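You operate a simulated robot arm through the tools that you are given. There is no shell and no other tool.

The job below is to be done with a simulated robot arm. You get a single attempt, and the scene is never put back.

TASK
Scrub the soaked end plate clean with the yellow pad and put it in the table drawer.
Fine: pad back, drawer shut; leave the other part as it is. Where these are worked on the way, their far stop is far enough and under half their travel is too little: table drawer. What is to be rubbed or washed off counts as gone when no trace of it is left.

Only the result counts: the job must be done as asked and must still hold three seconds after the hand-in. Knocking over, shifting, dropping, spilling or breaking anything else fails it.

THE ROBOT
A 7-joint arm with a two-finger parallel gripper, fixed in place. Base frame: the origin is at the foot of the arm, x ahead of it, y to its left, z up. Units: m, rad, N and s.
Its first joint turns from -2.897 to 2.897 rad. Payload 4.4 kg.
The TCP is the grasp point between the finger pads, 0.023 m short of the fingertips. In the tool frame z runs along the fingers and y along their closing line. Largest opening 0.094 m; finger width 0.038, thickness 0.01; the body of the gripper, 0.054 by 0.096 m, starts 0.039 m behind the TCP.
Orientation is that of the tool frame in the base frame, as a unit quaternion [w, x, y, z]. With the fingers straight down and closing along the base's y, the tool's x points along the base's -x, its y along +y and its z along -z.

THE INTERFACE
- The arm moves only by the tool nudge_tool. Its arguments are lists of equal length, an entry for each row: "linear": the shift along the tool's x, y, z in m, a list of three; "dr": the turn, a rotation vector about the tool's x, y, z in rad, a list of three; "fingers": the finger opening in m, from 0 to 0.094. In form: {"linear": [[tx, ty, tz], ...], "dr": [[wx, wy, wz], ...], "fingers": [fingers, ...]}. A call has 1 to 20 rows; each row shifts and turns the commanded pose from where the row before left it, along the tool's axes as they then stand. A row lasts 0.2 s, in which the tool goes at most 0.05 m and 0.15 rad; a call with a longer step from one row to the next is refused whole, and so is a gripper value outside its range. A pose out of reach is approached as far as the arm can. The call stops where the force on the tool passes 40 N (or 10 N more than at its start, if that is more) or the arm is blocked; 0.2 s more then pass. Each finger travels about 0.072 m/s and halts on what it meets, pressing with about 22 N; the grip force reading is that of the motor and also rises with nothing between the fingers. The clock runs only during rows and for 0.2 s after the last one: add rows that do not move to give the fingers time. It gives the time, the measured TCP pose, the force on the tool (base axes), the opening and the grip force at its end, in the units of the frame above (readings bear some noise), with the torque about the TCP (base axes, N m) and any sound that the robot's microphone picked up.
- Cameras (640 x 400 px; columns grow to the right, rows downward): "scene" is fixed at [0.0524, -0.6519, 1.4912]; the picture's right is [0.89, -0.46, 0.00], its down [-0.18, -0.34, -0.92] and it looks along [0.43, 0.82, -0.39] (base axes); focal length 326 px, centre (320, 200). "wrist" rides on the gripper at [0.086, 0.016, -0.074] in the tool frame; the picture's right is [-0.18, 0.98, 0.00], its down [-0.58, -0.11, -0.81] and it looks along [-0.79, -0.15, 0.59] (tool axes); focal length 243 px, centre (320, 200). There is no depth. A picture from a camera that has moved, and an enlarged one, comes with that camera's place and axes in the base frame and with its lens.
- snapshot(camera): a new picture of that camera. No time passes.
- inspect(camera, box): a new picture of the part [left, top, right, bottom] of that camera's present view, enlarged. No time passes.
- sign_off(): hands the job in; it is judged then, once.

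Places have to be worked out from the pictures, the camera data and where the tool is seen. Open the gripper and draw the arm clear of the work before you hand the job in, unless the task says otherwise.

The tools are called as a command line: name --argument value ..., lists and objects as JSON in quotes. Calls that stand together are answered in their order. nudge_tool: Moves the arm, as the interface text tells. Its arguments: {"type":"object","properties":{"linear":{"type":"array","items":{"type":"array","items":{"type":"number"}}},"dr":{"type":"array","items":{"type":"array","items":{"type":"number"}}},"fingers":{"type":"array","items":{"type":"number"}}},"required":["linear","dr","fingers"]} The other tools are called the same way: snapshot (camera) takes a picture; inspect (camera, box) takes an enlarged picture of a part of a camera's view; sign_off () hands the job in.

At the start:

```text
time: 0.0
position: [0.5455, 0.5281, 1.1392]
tool_rot: [0.0, 0.0, 1.0, -0.001]
ft_force: [-0.8, -0.1, -0.1]
moment: [0.02, 0.04, 0.0]
grip_width: 0.0941
gripper_force: 0.1
```

scene: 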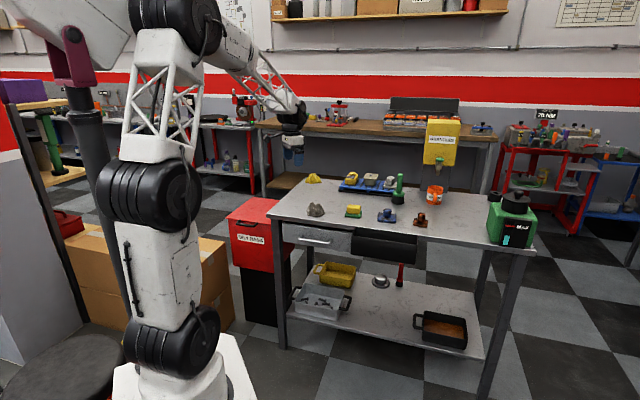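
wrist: 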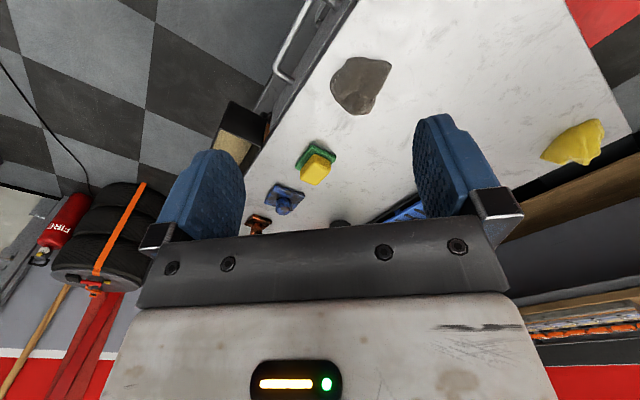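

I'll start by looking closer at the table area to identify the objects.

inspect --camera "scene" --box '[260, 160, 460, 285]'

inspect --camera "scene" --box '[320, 170, 440, 245]'

inspect --camera "wrist" --box '[220, 0, 620, 250]'

inspect --camera "scene" --box '[400, 100, 560, 260]'

```text
3.20 times, centred on (360, 222) of scene
camera zoom: at [0.0524, -0.6519, 1.4912], right [0.89, -0.46, 0.0], down [-0.18, -0.34, -0.92], along [0.43, 0.82, -0.39], focal length 1044 px, centre (192, 128)
```

zoom: 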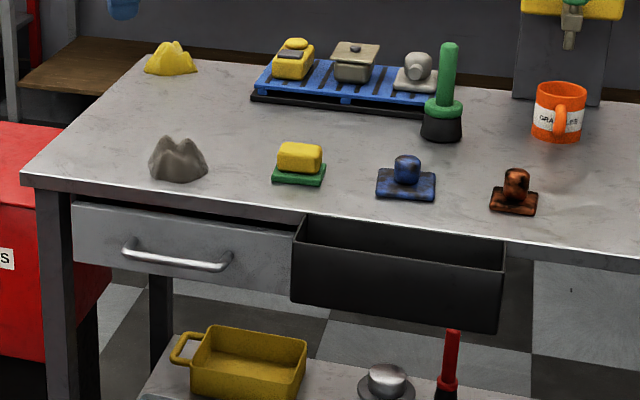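

```text
5.33 times, centred on (380, 208) of scene
camera zoom: at [0.0524, -0.6519, 1.4912], right [0.89, -0.46, 0.0], down [-0.18, -0.34, -0.92], along [0.43, 0.82, -0.39], focal length 1740 px, centre (0, 160)
```

zoom: 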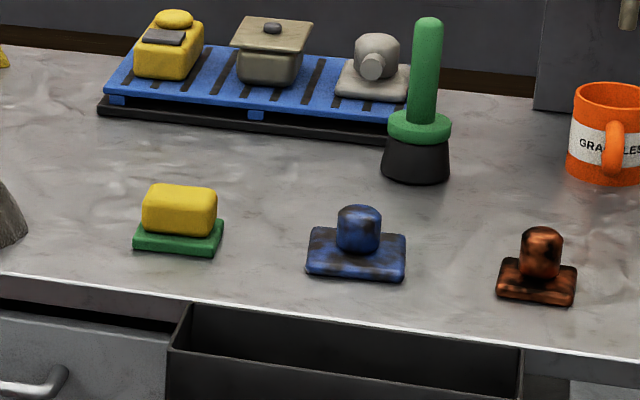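

```text
1.60 times, centred on (420, 125) of wrist
camera zoom: at [0.4599, 0.5442, 1.2145], right [0.18, 0.98, 0.0], down [0.58, -0.11, 0.81], along [0.79, -0.15, -0.59], focal length 388 px, centre (160, 320)
```

zoom: 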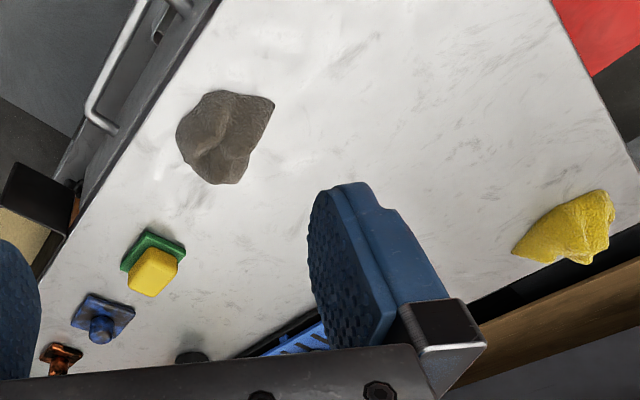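

```text
2.50 times, centred on (480, 180) of scene
camera zoom: at [0.0524, -0.6519, 1.4912], right [0.89, -0.46, 0.0], down [-0.18, -0.34, -0.92], along [0.43, 0.82, -0.39], focal length 815 px, centre (-80, 250)
```

zoom: 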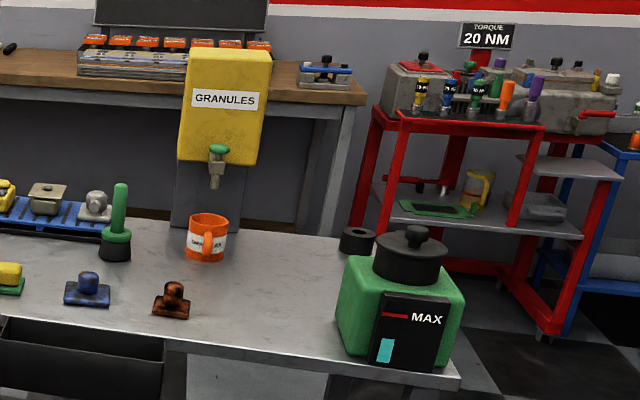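

The yellow pad sits at about (0.81, 0.465, 0.86), the blue plate at about (0.915, 0.365) and the rusty-orange plate farther off. Next I zoom in on both plates and on the drawer.

inspect --camera "scene" --box '[370, 195, 434, 235]'

inspect --camera "scene" --box '[270, 205, 430, 305]'

inspect --camera "scene" --box '[335, 195, 383, 225]'

inspect --camera "wrist" --box '[230, 130, 350, 240]'

inspect --camera "wrist" --box '[190, 0, 350, 180]'

```text
10.00 times, centred on (402, 215) of scene
camera zoom: at [0.0524, -0.6519, 1.4912], right [0.89, -0.46, 0.0], down [-0.18, -0.34, -0.92], along [0.43, 0.82, -0.39], focal length 3262 px, centre (-500, 50)
```

zoom: 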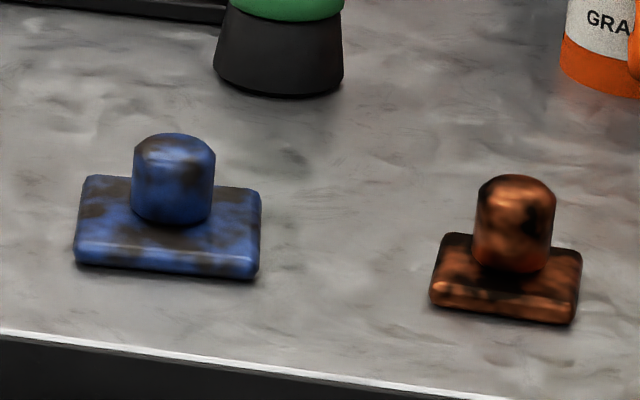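

```text
4.00 times, centred on (350, 255) of scene
camera zoom: at [0.0524, -0.6519, 1.4912], right [0.89, -0.46, 0.0], down [-0.18, -0.34, -0.92], along [0.43, 0.82, -0.39], focal length 1305 px, centre (200, -20)
```

zoom: 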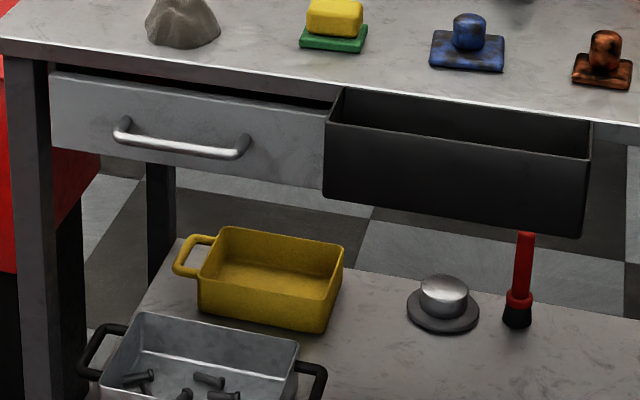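

```text
13.33 times, centred on (359, 210) of scene
camera zoom: at [0.0524, -0.6519, 1.4912], right [0.89, -0.46, 0.0], down [-0.18, -0.34, -0.92], along [0.43, 0.82, -0.39], focal length 4349 px, centre (-200, 67)
```

zoom: 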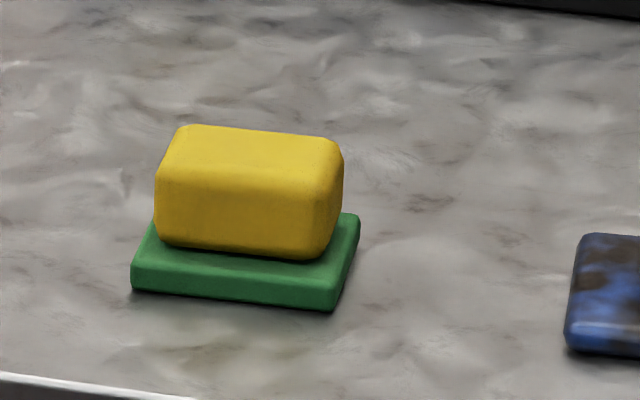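

```text
3.64 times, centred on (290, 185) of wrist
camera zoom: at [0.4599, 0.5442, 1.2145], right [0.18, 0.98, 0.0], down [0.58, -0.11, 0.81], along [0.79, -0.15, -0.59], focal length 882 px, centre (429, 254)
```

zoom: 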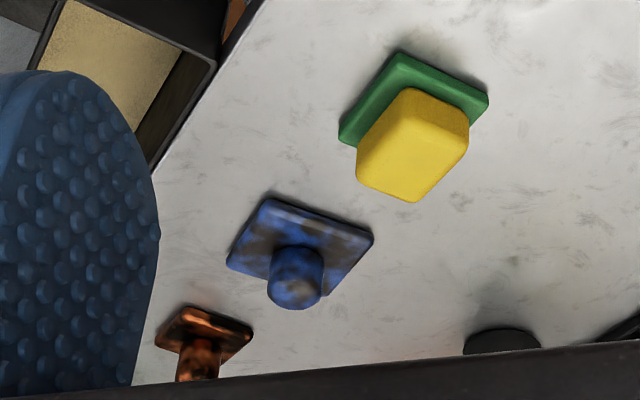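

```text
2.22 times, centred on (270, 90) of wrist
camera zoom: at [0.4599, 0.5442, 1.2145], right [0.18, 0.98, 0.0], down [0.58, -0.11, 0.81], along [0.79, -0.15, -0.59], focal length 539 px, centre (431, 444)
```

zoom: 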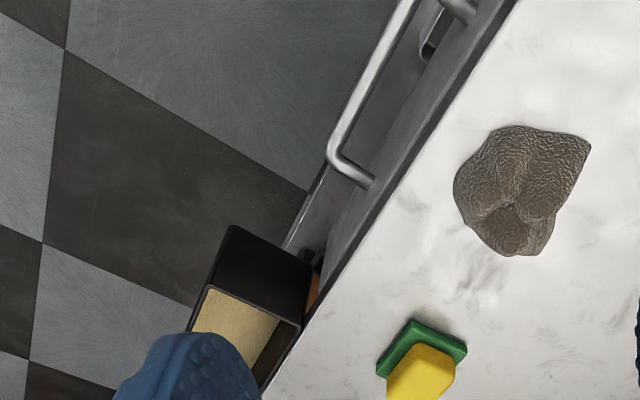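

The blue plate carries dull brown blotches, while the copper-orange one looks dark and glossy, so I need a closer view to tell which is soaked. I turn the tool to square it with the table front, which runs at about 45°.

nudge_tool --linear '[[0, 0, 0], [0, 0, 0], [0, 0, 0], [0, 0, 0], [0, 0, 0], [0, 0, 0]]' --dr '[[0, 0, -0.134], [0, 0, -0.134], [0, 0, -0.134], [0, 0, -0.134], [0, 0, -0.134], [0, 0, -0.134]]' --fingers '[0.094, 0.094, 0.094, 0.094, 0.094, 0.094]'

snapshot --camera "wrist"

```text
time: 1.4
position: [0.5457, 0.5276, 1.1398]
tool_rot: [-0.001, -0.392, 0.92, -0.001]
ft_force: [0.6, -0.5, -0.5]
moment: [0.01, 0.01, 0.0]
grip_width: 0.094
gripper_force: 0.2
```

```text
taken
camera wrist: at [0.4749, 0.4766, 1.2146], right [-0.58, 0.81, 0.0], down [0.48, 0.34, 0.81], along [0.66, 0.47, -0.59], focal length 243 px, centre (320, 200)
```

wrist: 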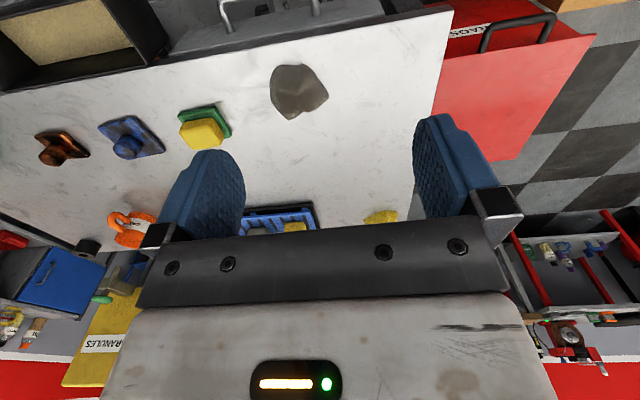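

The tool now squares with the table within about 1°. I slide along the table front, keeping well above it, to view both plates up close.

nudge_tool --linear '[[0.003, -0.042, 0.006], [0.003, -0.042, 0.006], [0.003, -0.042, 0.006], [0.003, -0.042, 0.006], [0.003, -0.042, 0.006], [0.003, -0.042, 0.006], [0.003, -0.042, 0.006], [0.003, -0.042, 0.006], [0.003, -0.042, 0.006], [0.003, -0.042, 0.006]]' --dr '[[0, 0, 0], [0, 0, 0], [0, 0, 0], [0, 0, 0], [0, 0, 0], [0, 0, 0], [0, 0, 0], [0, 0, 0], [0, 0, 0], [0, 0, 0]]' --fingers '[0.094, 0.094, 0.094, 0.094, 0.094, 0.094, 0.094, 0.094, 0.094, 0.094]'

snapshot --camera "wrist"

snapshot --camera "scene"

```text
time: 3.6
position: [0.8276, 0.2142, 1.0818]
tool_rot: [0.0, -0.391, 0.92, 0.0]
ft_force: [0.5, -0.3, -0.6]
moment: [0.05, 0.05, -0.02]
grip_width: 0.0939
gripper_force: 0.0
```

```text
taken
camera wrist: at [0.7563, 0.1631, 1.1562], right [-0.58, 0.81, 0.0], down [0.48, 0.34, 0.81], along [0.66, 0.47, -0.59], focal length 243 px, centre (320, 200)
```

wrist: 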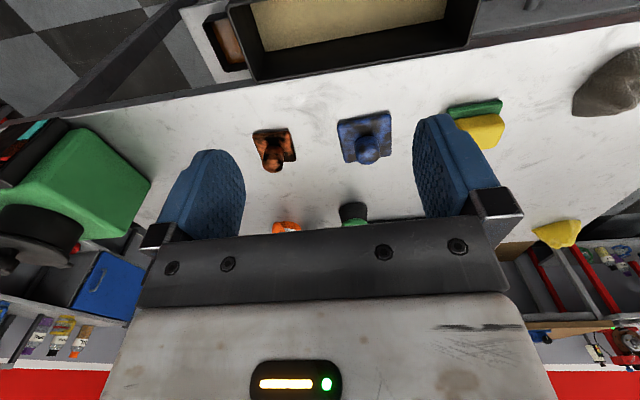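

```text
taken
```

scene: 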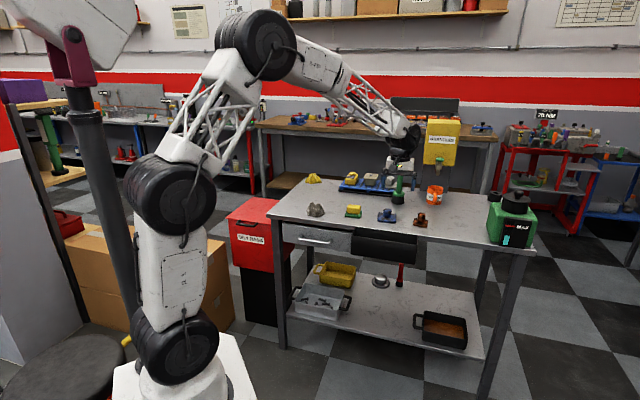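

inspect --camera "wrist" --box '[240, 100, 420, 190]'

inspect --camera "wrist" --box '[245, 120, 305, 180]'

inspect --camera "wrist" --box '[330, 105, 400, 170]'

inspect --camera "wrist" --box '[180, 0, 640, 120]'

```text
3.56 times, centred on (330, 145) of wrist
camera zoom: at [0.7563, 0.1631, 1.1562], right [-0.58, 0.81, 0.0], down [0.48, 0.34, 0.81], along [0.66, 0.47, -0.59], focal length 863 px, centre (284, 396)
```

zoom: 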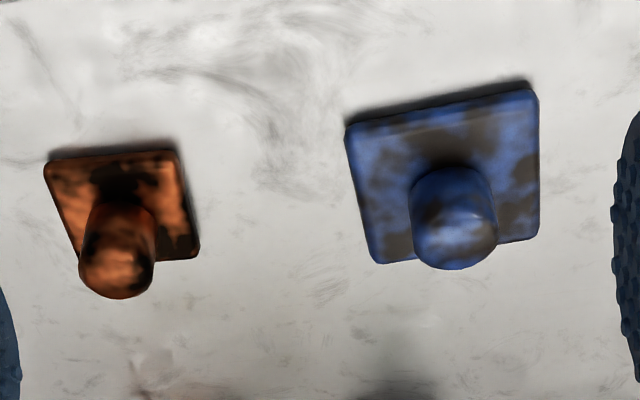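

```text
6.67 times, centred on (275, 150) of wrist
camera zoom: at [0.7563, 0.1631, 1.1562], right [-0.58, 0.81, 0.0], down [0.48, 0.34, 0.81], along [0.66, 0.47, -0.59], focal length 1618 px, centre (620, 533)
```

zoom: 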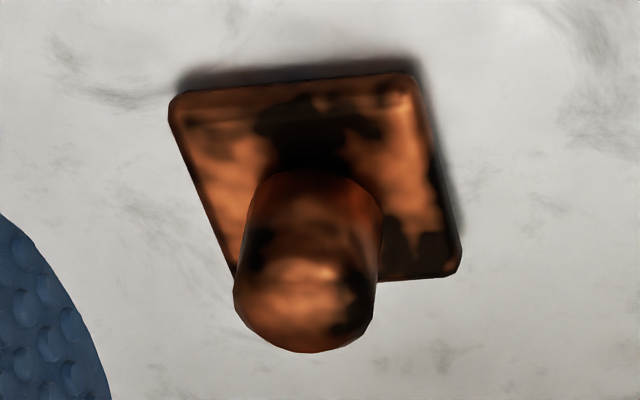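

```text
6.15 times, centred on (365, 138) of wrist
camera zoom: at [0.7563, 0.1631, 1.1562], right [-0.58, 0.81, 0.0], down [0.48, 0.34, 0.81], along [0.66, 0.47, -0.59], focal length 1493 px, centre (43, 585)
```

zoom: 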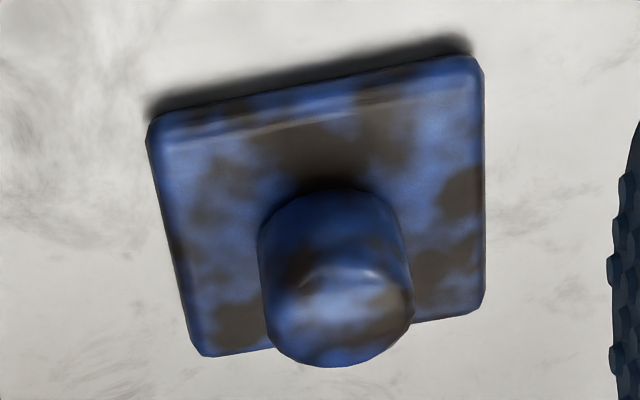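

```text
1.39 times, centred on (410, 60) of wrist
camera zoom: at [0.7563, 0.1631, 1.1562], right [-0.58, 0.81, 0.0], down [0.48, 0.34, 0.81], along [0.66, 0.47, -0.59], focal length 338 px, centre (195, 395)
```

zoom: 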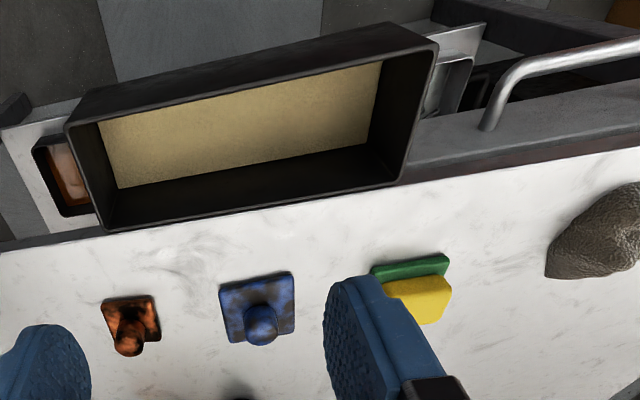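

Both plates are stained: blue with brown, matte-looking blotches, copper with black, wet-looking ones. I zoom in further from the scene camera, at another light angle, to tell gloss from dry dirt.

inspect --camera "scene" --box '[408, 206, 432, 230]'

inspect --camera "scene" --box '[374, 204, 398, 226]'

inspect --camera "scene" --box '[340, 165, 405, 205]'

inspect --camera "scene" --box '[280, 235, 480, 360]'

```text
16.00 times, centred on (420, 218) of scene
camera zoom: at [0.0524, -0.6519, 1.4912], right [0.89, -0.46, 0.0], down [-0.18, -0.34, -0.92], along [0.43, 0.82, -0.39], focal length 5219 px, centre (-1280, -88)
```

zoom: 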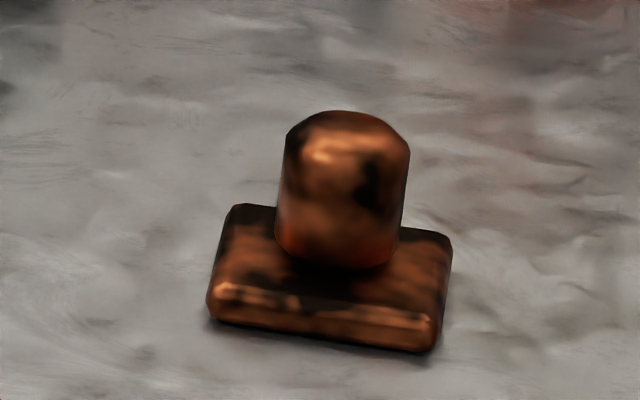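

```text
16.00 times, centred on (386, 215) of scene
camera zoom: at [0.0524, -0.6519, 1.4912], right [0.89, -0.46, 0.0], down [-0.18, -0.34, -0.92], along [0.43, 0.82, -0.39], focal length 5219 px, centre (-736, -40)
```

zoom: 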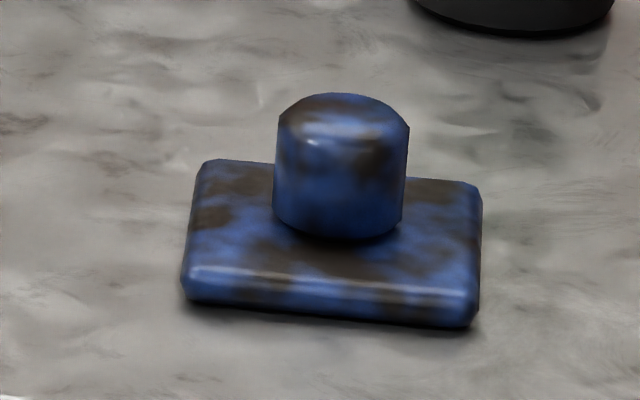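

```text
9.85 times, centred on (372, 185) of scene
camera zoom: at [0.0524, -0.6519, 1.4912], right [0.89, -0.46, 0.0], down [-0.18, -0.34, -0.92], along [0.43, 0.82, -0.39], focal length 3212 px, centre (-197, 348)
```

zoom: 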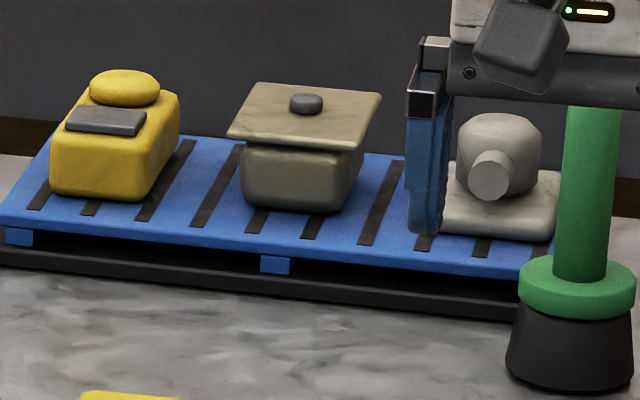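

```text
3.20 times, centred on (380, 298) of scene
camera zoom: at [0.0524, -0.6519, 1.4912], right [0.89, -0.46, 0.0], down [-0.18, -0.34, -0.92], along [0.43, 0.82, -0.39], focal length 1044 px, centre (128, -112)
```

zoom: 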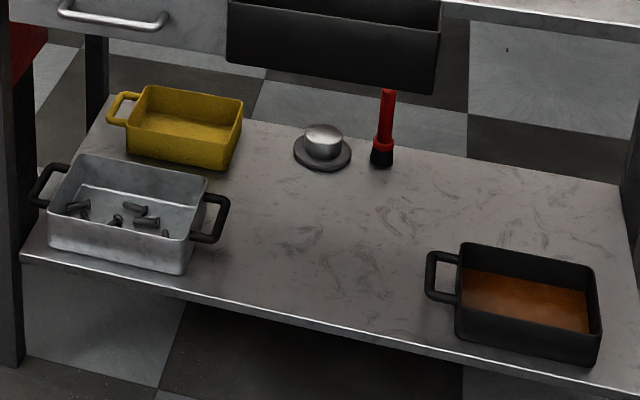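

From here the copper plate's dark patches look like a wet dark film, and the blue plate's brown patches look duller, but I want certainty. I go lower and nearer for views from other angles.

nudge_tool --linear '[[0.0, -0.02, 0.02], [0.0, -0.02, 0.02], [0.0, -0.02, 0.02], [0, -0.01, 0.02]]' --dr '[[0, 0, 0], [0, 0, 0], [0, 0, 0], [0, 0, 0]]' --fingers '[0.094, 0.094, 0.094, 0.094]'

snapshot --camera "wrist"

```text
time: 4.6
position: [0.8776, 0.1686, 0.9996]
tool_rot: [0.0, -0.391, 0.92, 0.0]
ft_force: [0.1, -0.4, -0.3]
moment: [0.03, 0.03, 0.03]
grip_width: 0.094
gripper_force: 0.0
```

```text
taken
camera wrist: at [0.8072, 0.1172, 1.0752], right [-0.58, 0.81, 0.0], down [0.48, 0.34, 0.81], along [0.66, 0.47, -0.59], focal length 243 px, centre (320, 200)
```

wrist: 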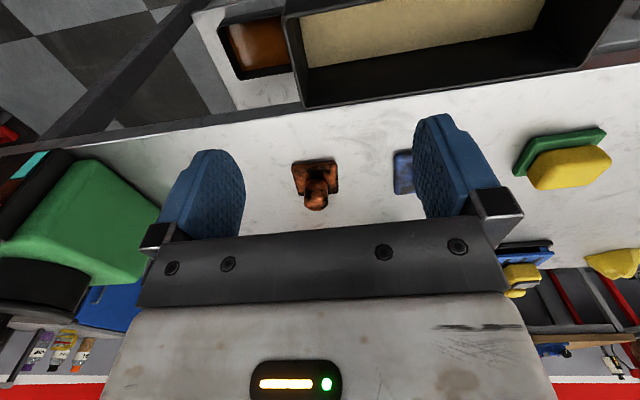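

inspect --camera "wrist" --box '[280, 150, 350, 220]'

inspect --camera "wrist" --box '[200, 0, 300, 110]'

```text
5.71 times, centred on (315, 185) of wrist
camera zoom: at [0.8072, 0.1172, 1.0752], right [-0.58, 0.81, 0.0], down [0.48, 0.34, 0.81], along [0.66, 0.47, -0.59], focal length 1386 px, centre (349, 286)
```

zoom: 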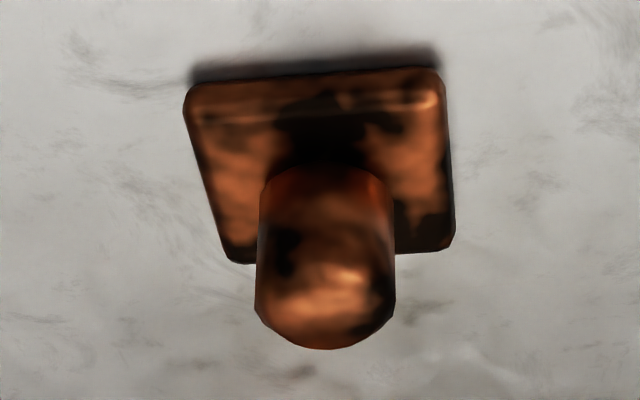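

```text
3.64 times, centred on (250, 55) of wrist
camera zoom: at [0.8072, 0.1172, 1.0752], right [-0.58, 0.81, 0.0], down [0.48, 0.34, 0.81], along [0.66, 0.47, -0.59], focal length 882 px, centre (574, 727)
```

zoom: 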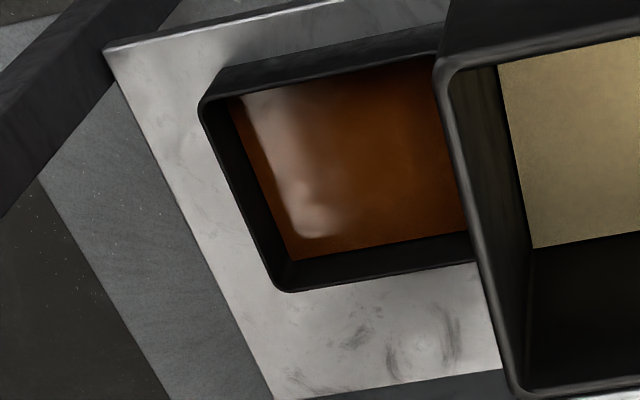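

The tray below on the shelf holds a glossy brown oil, which gives a reference for "wet". Now I slide left to view the blue plate at the same range for comparison.

nudge_tool --linear '[[0.0, 0.035, 0.0], [0.0, 0.035, 0.0], [0.0, 0.035, 0.0], [0, 0.025, 0.0]]' --dr '[[0, 0, 0], [0, 0, 0], [0, 0, 0], [0, 0, 0]]' --fingers '[0.094, 0.094, 0.094, 0.094]'

snapshot --camera "wrist"

inspect --camera "wrist" --box '[270, 130, 370, 220]'

```text
time: 5.6
position: [0.7832, 0.2576, 1.0007]
tool_rot: [0.0, -0.392, 0.92, 0.001]
ft_force: [0.3, 0.5, -0.8]
moment: [-0.05, -0.01, 0.01]
grip_width: 0.094
gripper_force: 0.1
```

```text
taken
camera wrist: at [0.7129, 0.2059, 1.075], right [-0.58, 0.81, 0.0], down [0.48, 0.34, 0.81], along [0.66, 0.47, -0.59], focal length 243 px, centre (320, 200)
```

wrist: 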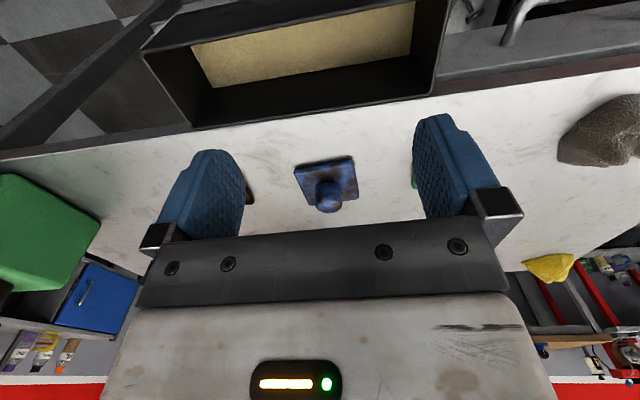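

```text
4.44 times, centred on (320, 175) of wrist
camera zoom: at [0.7129, 0.2059, 1.075], right [-0.58, 0.81, 0.0], down [0.48, 0.34, 0.81], along [0.66, 0.47, -0.59], focal length 1078 px, centre (320, 311)
```

zoom: 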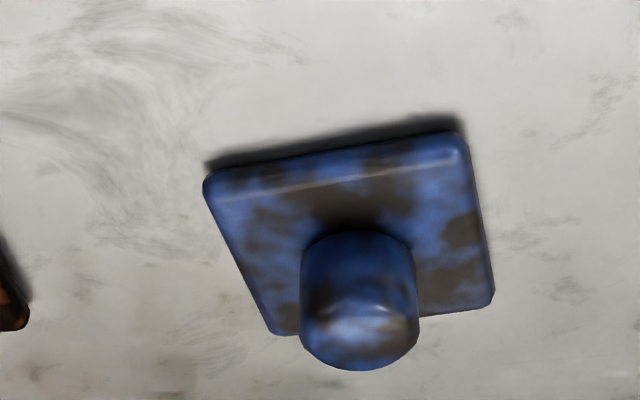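

The bevel highlight seems to run right across the blue plate's stains. I zoom in hard on it to check whether the stain itself is shiny.

inspect --camera "wrist" --box '[295, 150, 350, 184]'

inspect --camera "wrist" --box '[310, 180, 345, 215]'

inspect --camera "wrist" --box '[545, 60, 640, 290]'

```text
11.64 times, centred on (322, 167) of wrist
camera zoom: at [0.7129, 0.2059, 1.075], right [-0.58, 0.81, 0.0], down [0.48, 0.34, 0.81], along [0.66, 0.47, -0.59], focal length 2823 px, centre (291, 584)
```

zoom: 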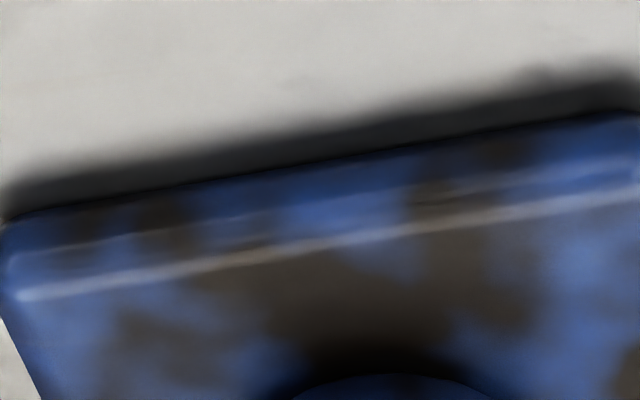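

```text
11.43 times, centred on (328, 198) of wrist
camera zoom: at [0.7129, 0.2059, 1.075], right [-0.58, 0.81, 0.0], down [0.48, 0.34, 0.81], along [0.66, 0.47, -0.59], focal length 2773 px, centre (234, 229)
```

zoom: 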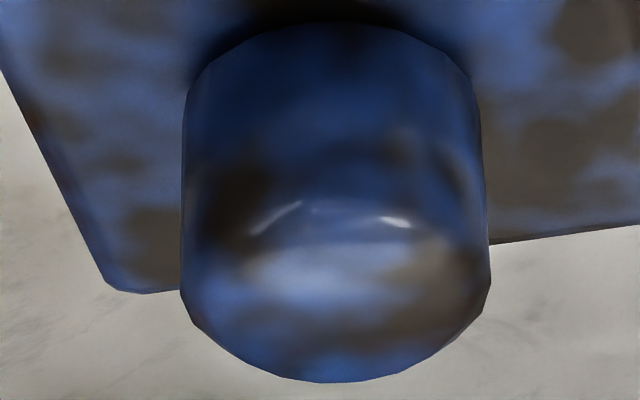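

```text
1.74 times, centred on (592, 175) of wrist
camera zoom: at [0.7129, 0.2059, 1.075], right [-0.58, 0.81, 0.0], down [0.48, 0.34, 0.81], along [0.66, 0.47, -0.59], focal length 422 px, centre (-154, 244)
```

zoom: 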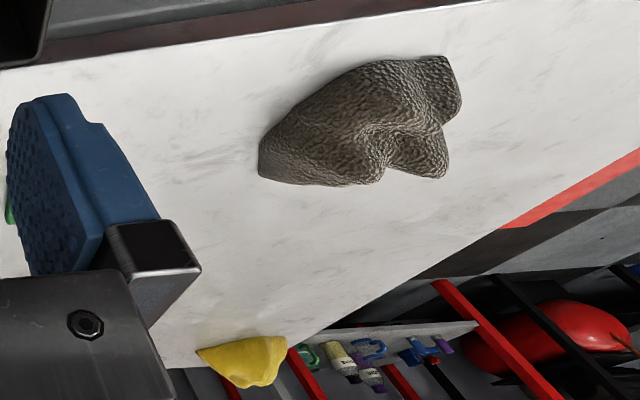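

The blue part shows a second, sharp white highlight running across stain and paint alike, like a wet film on the surface. I go back to check whether the copper part has the same.

nudge_tool --linear '[[0.0, -0.035, 0.0], [0.0, -0.035, 0.0], [0.0, -0.035, 0.0], [0, -0.035, 0.0]]' --dr '[[0, 0, 0], [0, 0, 0], [0, 0, 0], [0, 0, 0]]' --fingers '[0.094, 0.094, 0.094, 0.094]'

inspect --camera "wrist" --box '[270, 140, 360, 225]'

inspect --camera "wrist" --box '[295, 155, 350, 189]'

inspect --camera "wrist" --box '[305, 180, 340, 215]'

```text
time: 6.6
position: [0.8858, 0.1585, 0.9977]
tool_rot: [0.0, -0.392, 0.92, 0.0]
ft_force: [-0.9, -0.2, -0.1]
moment: [0.04, 0.01, 0.0]
grip_width: 0.094
gripper_force: 0.0
```

```text
4.71 times, centred on (315, 182) of wrist
camera zoom: at [0.8148, 0.1074, 1.0727], right [-0.58, 0.81, 0.0], down [0.48, 0.34, 0.81], along [0.66, 0.47, -0.59], focal length 1142 px, centre (344, 282)
```

zoom: 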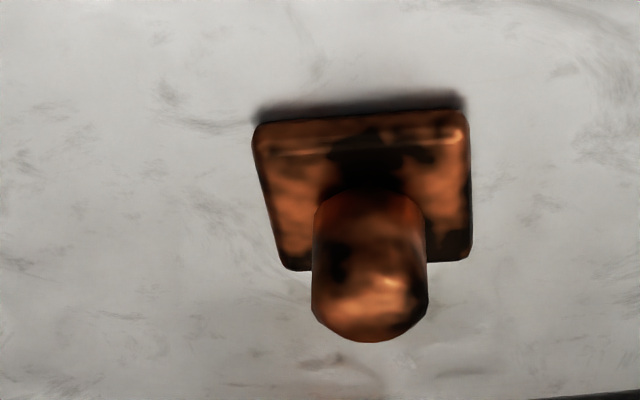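

```text
11.64 times, centred on (322, 172) of wrist
camera zoom: at [0.8148, 0.1074, 1.0727], right [-0.58, 0.81, 0.0], down [0.48, 0.34, 0.81], along [0.66, 0.47, -0.59], focal length 2823 px, centre (291, 526)
```

zoom: 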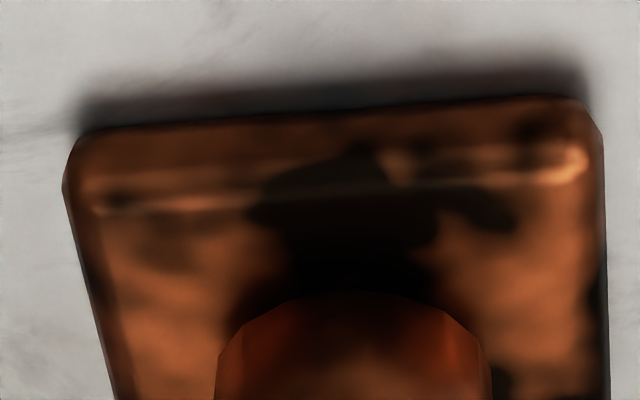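

```text
11.43 times, centred on (322, 198) of wrist
camera zoom: at [0.8148, 0.1074, 1.0727], right [-0.58, 0.81, 0.0], down [0.48, 0.34, 0.81], along [0.66, 0.47, -0.59], focal length 2773 px, centre (291, 229)
```

zoom: 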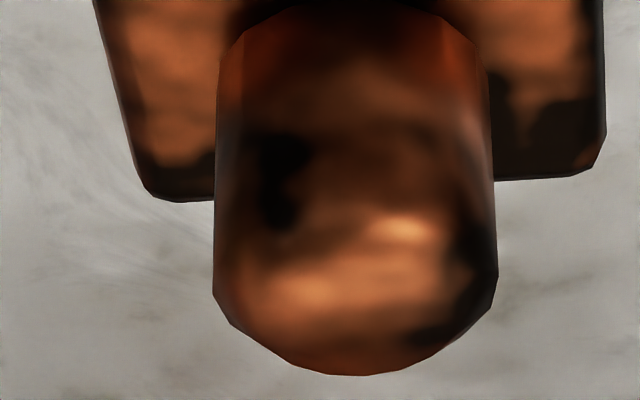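

The copper part's highlights are broader, tinted and broken by its stains. The blue part has a sharp wet sheen over everything, and it is also the one just within straight-down reach, so I take blue as the soaked plate. Next I move left and back to study the drawer and its handle from above.

nudge_tool --linear '[[0.012, 0.046, 0], [0.012, 0.046, 0], [0.012, 0.046, 0], [0.012, 0.046, 0], [0.012, 0.046, 0], [0.012, 0.046, 0], [0.012, 0.046, 0], [0.012, 0.046, 0], [0.012, 0.046, 0], [0, 0, 0]]' --dr '[[0, 0, 0], [0, 0, 0], [0, 0, 0], [0, 0, 0], [0, 0, 0], [0, 0, 0], [0, 0, 0], [0, 0, 0], [0, 0, 0], [0, 0, 0.019]]' --fingers '[0.094, 0.094, 0.094, 0.094, 0.094, 0.094, 0.094, 0.094, 0.094, 0.094]'

snapshot --camera "wrist"

```text
time: 8.8
position: [0.5103, 0.3715, 1.0003]
tool_rot: [0.0, -0.382, 0.924, 0.0]
ft_force: [0.1, -0.3, 0.7]
moment: [0.01, -0.01, -0.01]
grip_width: 0.0939
gripper_force: 0.0
```

```text
taken
camera wrist: at [0.4389, 0.3208, 1.0757], right [-0.56, 0.83, 0.0], down [0.49, 0.33, 0.81], along [0.67, 0.46, -0.59], focal length 243 px, centre (320, 200)
```

wrist: 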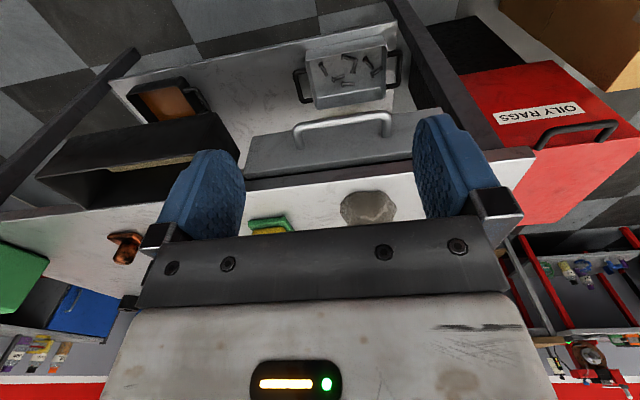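

Now the drawer and its bar handle are in view, with the "oily rags" bin beside it. I zoom in on the handle.

inspect --camera "wrist" --box '[230, 90, 440, 200]'

inspect --camera "scene" --box '[260, 205, 380, 280]'

```text
3.05 times, centred on (335, 145) of wrist
camera zoom: at [0.4389, 0.3208, 1.0757], right [-0.56, 0.83, 0.0], down [0.49, 0.33, 0.81], along [0.67, 0.46, -0.59], focal length 739 px, centre (274, 368)
```

zoom: 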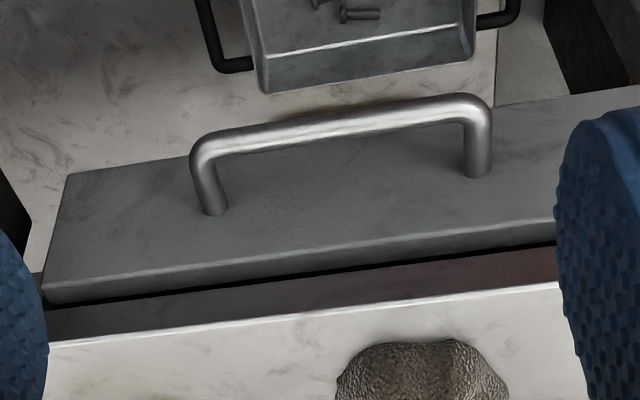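

```text
5.33 times, centred on (320, 242) of scene
camera zoom: at [0.0524, -0.6519, 1.4912], right [0.89, -0.46, 0.0], down [-0.18, -0.34, -0.92], along [0.43, 0.82, -0.39], focal length 1740 px, centre (320, -27)
```

zoom: 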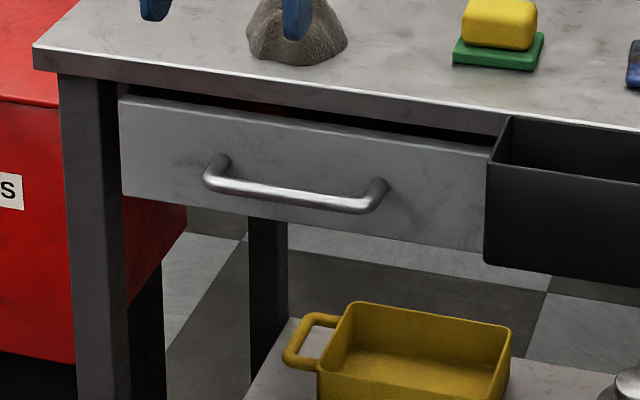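

The bar handle's center works out at n≈0.752 (distance along the table normal), z≈0.776, about 0.034 m clear of the face. I'll hook it from above with one finger, so I turn the tool 90° to put the thin side of the finger in the gap.

nudge_tool --linear '[[0, 0, 0], [0, 0, 0], [0, 0, 0], [0, 0, 0], [0, 0, 0], [0, 0, 0], [0, 0, 0], [0, 0, 0], [0, 0, 0], [0, 0, 0], [0, 0, 0], [0, 0, 0]]' --dr '[[0, 0, 0.131], [0, 0, 0.131], [0, 0, 0.131], [0, 0, 0.131], [0, 0, 0.131], [0, 0, 0.131], [0, 0, 0.131], [0, 0, 0.131], [0, 0, 0.131], [0, 0, 0.131], [0, 0, 0.131], [0, 0, 0.13]]' --fingers '[0.094, 0.094, 0.094, 0.094, 0.094, 0.094, 0.094, 0.094, 0.094, 0.094, 0.094, 0.094]'

snapshot --camera "wrist"

snapshot --camera "scene"

```text
time: 11.4
position: [0.5121, 0.3688, 0.9989]
tool_rot: [0.0, 0.385, 0.923, 0.0]
ft_force: [0.2, 0.1, -0.3]
moment: [-0.02, 0.03, 0.0]
grip_width: 0.0941
gripper_force: 0.0
```

```text
taken
camera wrist: at [0.4632, 0.4417, 1.0745], right [0.83, 0.56, 0.0], down [0.33, -0.49, 0.81], along [0.45, -0.67, -0.59], focal length 243 px, centre (320, 200)
```

wrist: 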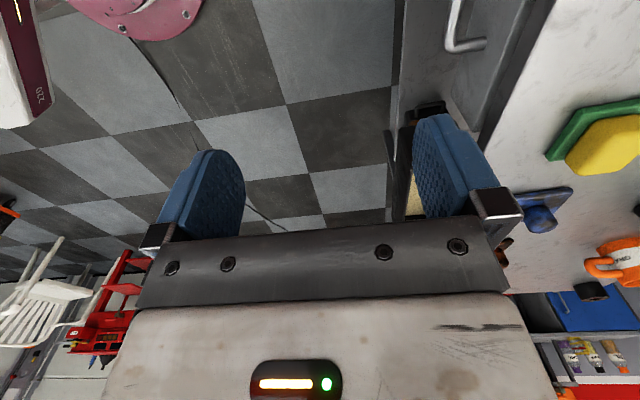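

```text
taken
```

scene: 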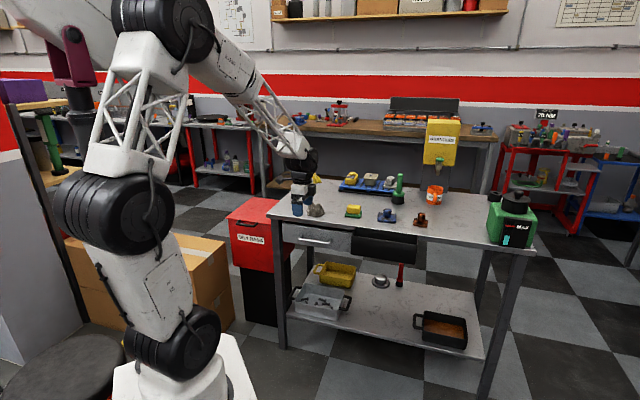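

The tool y axis now points along the table normal. I move the far finger over the handle gap and lower partway, then check the alignment.

nudge_tool --linear '[[0, 0.034, 0], [0, 0.034, 0], [0, 0.033, 0], [0, 0, 0.035], [0, 0, 0.035], [0, 0, 0.035]]' --dr '[[0, 0, 0], [0, 0, 0], [0, 0, 0], [0, 0, 0], [0, 0, 0], [0, 0, 0]]' --fingers '[0.094, 0.094, 0.094, 0.094, 0.094, 0.094]'

snapshot --camera "wrist"

inspect --camera "scene" --box '[260, 180, 380, 270]'

```text
time: 12.8
position: [0.5835, 0.4414, 0.8958]
tool_rot: [-0.001, 0.384, 0.924, 0.0]
ft_force: [-0.1, -0.5, 0.5]
moment: [0.0, 0.04, 0.03]
grip_width: 0.0939
gripper_force: 0.1
```

```text
taken
camera wrist: at [0.5351, 0.5134, 0.97], right [0.83, 0.56, 0.0], down [0.33, -0.49, 0.81], along [0.45, -0.67, -0.59], focal length 243 px, centre (320, 200)
```

wrist: 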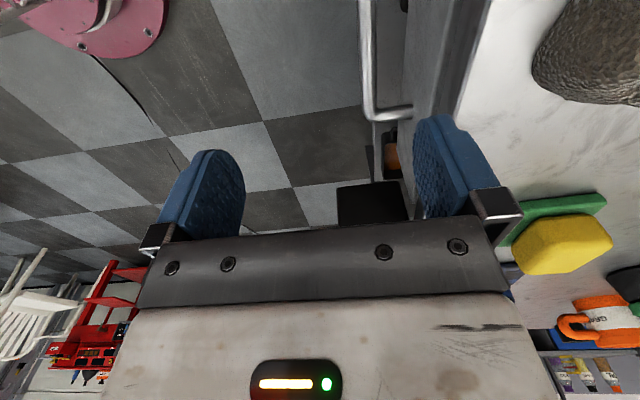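

```text
4.44 times, centred on (320, 225) of scene
camera zoom: at [0.0524, -0.6519, 1.4912], right [0.89, -0.46, 0.0], down [-0.18, -0.34, -0.92], along [0.43, 0.82, -0.39], focal length 1450 px, centre (320, 89)
```

zoom: 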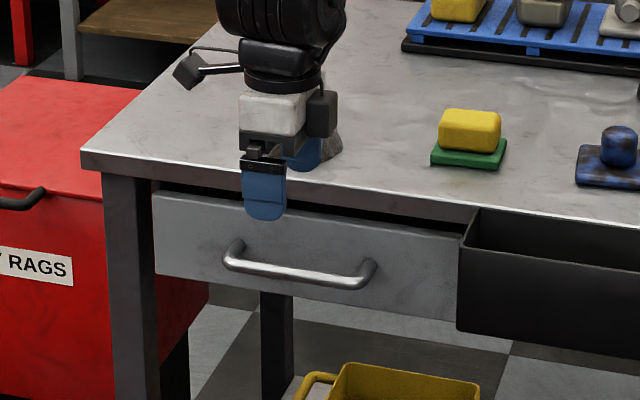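

The finger is above the gap region; I zoom in on the wrist view to measure the bar and drawer face against the finger line.

inspect --camera "wrist" --box '[330, 0, 510, 200]'

```text
2.00 times, centred on (420, 100) of wrist
camera zoom: at [0.5351, 0.5134, 0.97], right [0.83, 0.56, 0.0], down [0.33, -0.49, 0.81], along [0.45, -0.67, -0.59], focal length 485 px, centre (120, 400)
```

zoom: 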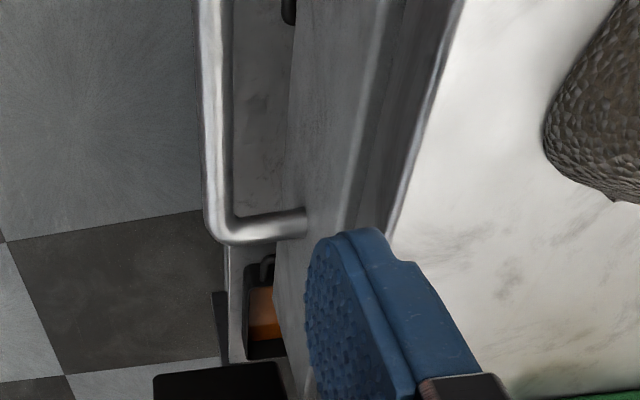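

The bar is at n≈0.762 and the face at ≈0.798, so I shift 5 mm outward and lower the finger into the gap.

nudge_tool --linear '[[0, 0.005, 0], [0, 0, 0.03], [0, 0, 0.03], [0, 0, 0.03], [0, 0, 0.02], [0, 0, 0.01]]' --dr '[[0, 0, 0], [0, 0, 0], [0, 0, 0], [0, 0, 0], [0, 0, 0], [0, 0, 0]]' --fingers '[0.094, 0.094, 0.094, 0.094, 0.094, 0.094]'

snapshot --camera "wrist"

inspect --camera "scene" --box '[260, 180, 380, 270]'

```text
time: 14.2
position: [0.5874, 0.4438, 0.7749]
tool_rot: [0.0, 0.383, 0.924, 0.0]
ft_force: [-0.8, 0.5, 0.2]
moment: [0.02, 0.0, 0.01]
grip_width: 0.094
gripper_force: 0.1
```

```text
taken
camera wrist: at [0.5379, 0.5165, 0.8496], right [0.83, 0.56, 0.0], down [0.33, -0.49, 0.81], along [0.45, -0.67, -0.59], focal length 243 px, centre (320, 200)
```

wrist: 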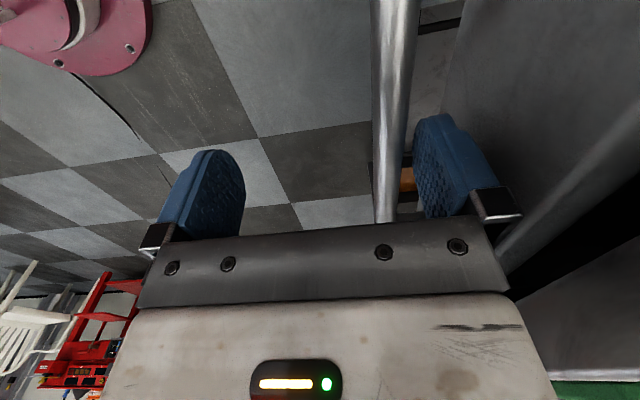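

```text
4.44 times, centred on (320, 225) of scene
camera zoom: at [0.0524, -0.6519, 1.4912], right [0.89, -0.46, 0.0], down [-0.18, -0.34, -0.92], along [0.43, 0.82, -0.39], focal length 1450 px, centre (320, 89)
```

zoom: 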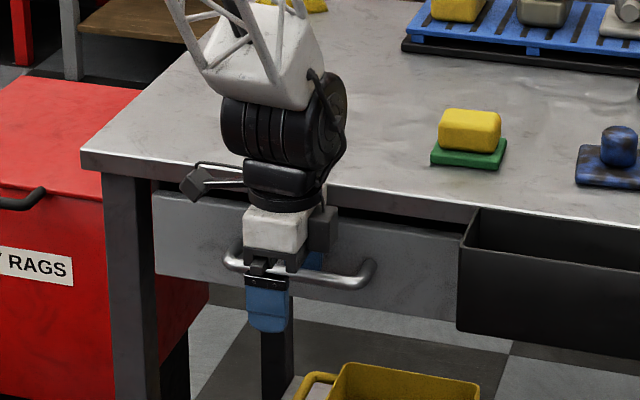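

The far finger is behind the bar and nothing is being touched. I pull the drawer out gently along −n and watch the force.

nudge_tool --linear '[[0, -0.01, 0], [0, -0.015, 0], [0, -0.02, 0], [0, -0.02, 0], [0, -0.02, 0], [0, -0.02, 0]]' --dr '[[0, 0, 0], [0, 0, 0], [0, 0, 0], [0, 0, 0], [0, 0, 0], [0, 0, 0]]' --fingers '[0.094, 0.094, 0.094, 0.094, 0.094, 0.094]'

snapshot --camera "scene"

```text
time: 15.6
position: [0.5128, 0.3694, 0.7752]
tool_rot: [0.0, 0.384, 0.923, 0.001]
ft_force: [0.7, 1.8, -0.1]
moment: [0.0, 0.0, 0.06]
grip_width: 0.0938
gripper_force: 0.1
```

```text
taken
```

scene: 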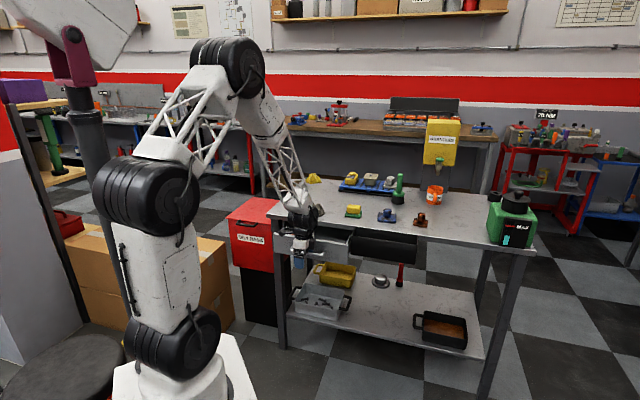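

The drawer slides with almost no resistance and is about 9 cm out. I keep pulling toward its far stop.

nudge_tool --linear '[[0, -0.02, 0], [0, -0.02, 0], [0, -0.02, 0], [0, -0.02, 0], [0, -0.02, 0]]' --dr '[[0, 0, 0], [0, 0, 0], [0, 0, 0], [0, 0, 0], [0, 0, 0]]' --fingers '[0.094, 0.094, 0.094, 0.094, 0.094]'

inspect --camera "scene" --box '[240, 180, 400, 290]'

snapshot --camera "wrist"

```text
time: 16.8
position: [0.4426, 0.2992, 0.773]
tool_rot: [0.0, 0.383, 0.924, 0.0]
ft_force: [1.1, 1.3, 0.0]
moment: [0.0, 0.05, 0.07]
grip_width: 0.0939
gripper_force: 0.0
```

```text
3.64 times, centred on (320, 235) of scene
camera zoom: at [0.0524, -0.6519, 1.4912], right [0.89, -0.46, 0.0], down [-0.18, -0.34, -0.92], along [0.43, 0.82, -0.39], focal length 1186 px, centre (320, 73)
```

zoom: 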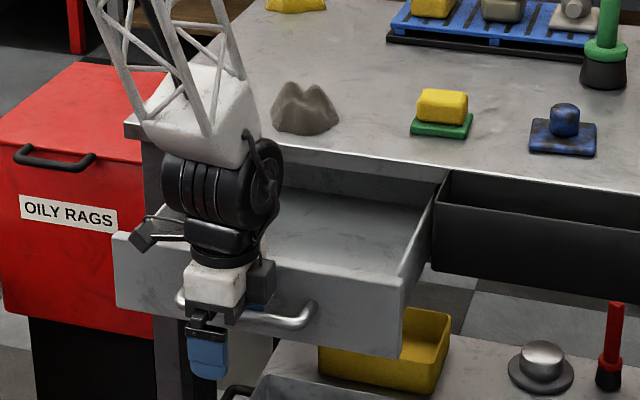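

```text
taken
camera wrist: at [0.3924, 0.3715, 0.8491], right [0.83, 0.56, 0.0], down [0.33, -0.49, 0.81], along [0.45, -0.67, -0.59], focal length 243 px, centre (320, 200)
```

wrist: 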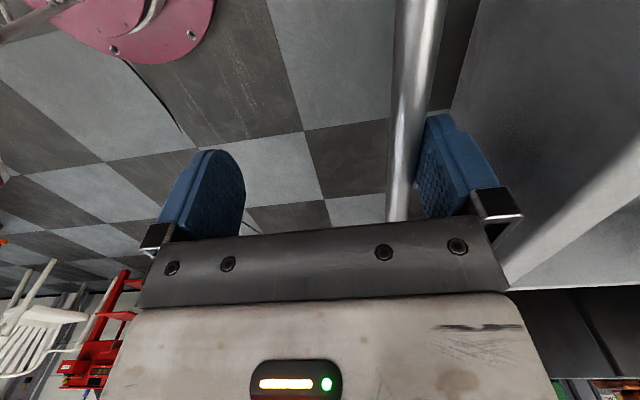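

The drawer is about 0.19 m out and empty as far as I can see. I continue until I meet the stop.

nudge_tool --linear '[[0, -0.015, 0], [0, -0.015, 0], [0, -0.015, 0], [0, -0.015, 0], [0, -0.015, 0]]' --dr '[[0, 0, 0], [0, 0, 0], [0, 0, 0], [0, 0, 0], [0, 0, 0]]' --fingers '[0.094, 0.094, 0.094, 0.094, 0.094]'

inspect --camera "scene" --box '[240, 180, 400, 290]'

```text
time: 17.7
position: [0.411, 0.269, 0.7751]
tool_rot: [0.002, 0.383, 0.924, 0.003]
ft_force: [1.9, 3.4, -0.7]
moment: [0.02, -0.09, 0.1]
grip_width: 0.0942
gripper_force: 0.1
stopped in row 4: the force on the tool passed its limit at 65 N (the readings are from after the stop); the commanded pose is now the measured one
```

```text
3.64 times, centred on (320, 235) of scene
camera zoom: at [0.0524, -0.6519, 1.4912], right [0.89, -0.46, 0.0], down [-0.18, -0.34, -0.92], along [0.43, 0.82, -0.39], focal length 1186 px, centre (320, 73)
```

zoom: 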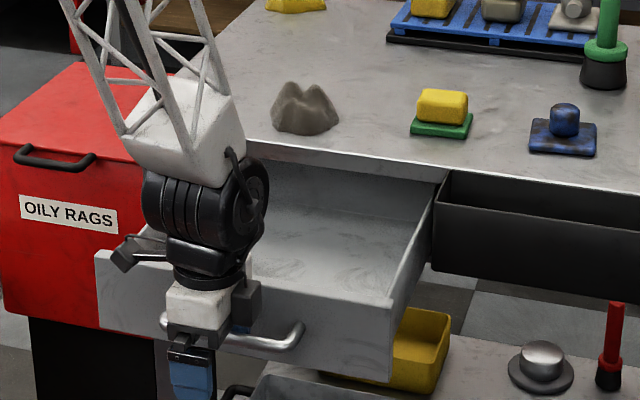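

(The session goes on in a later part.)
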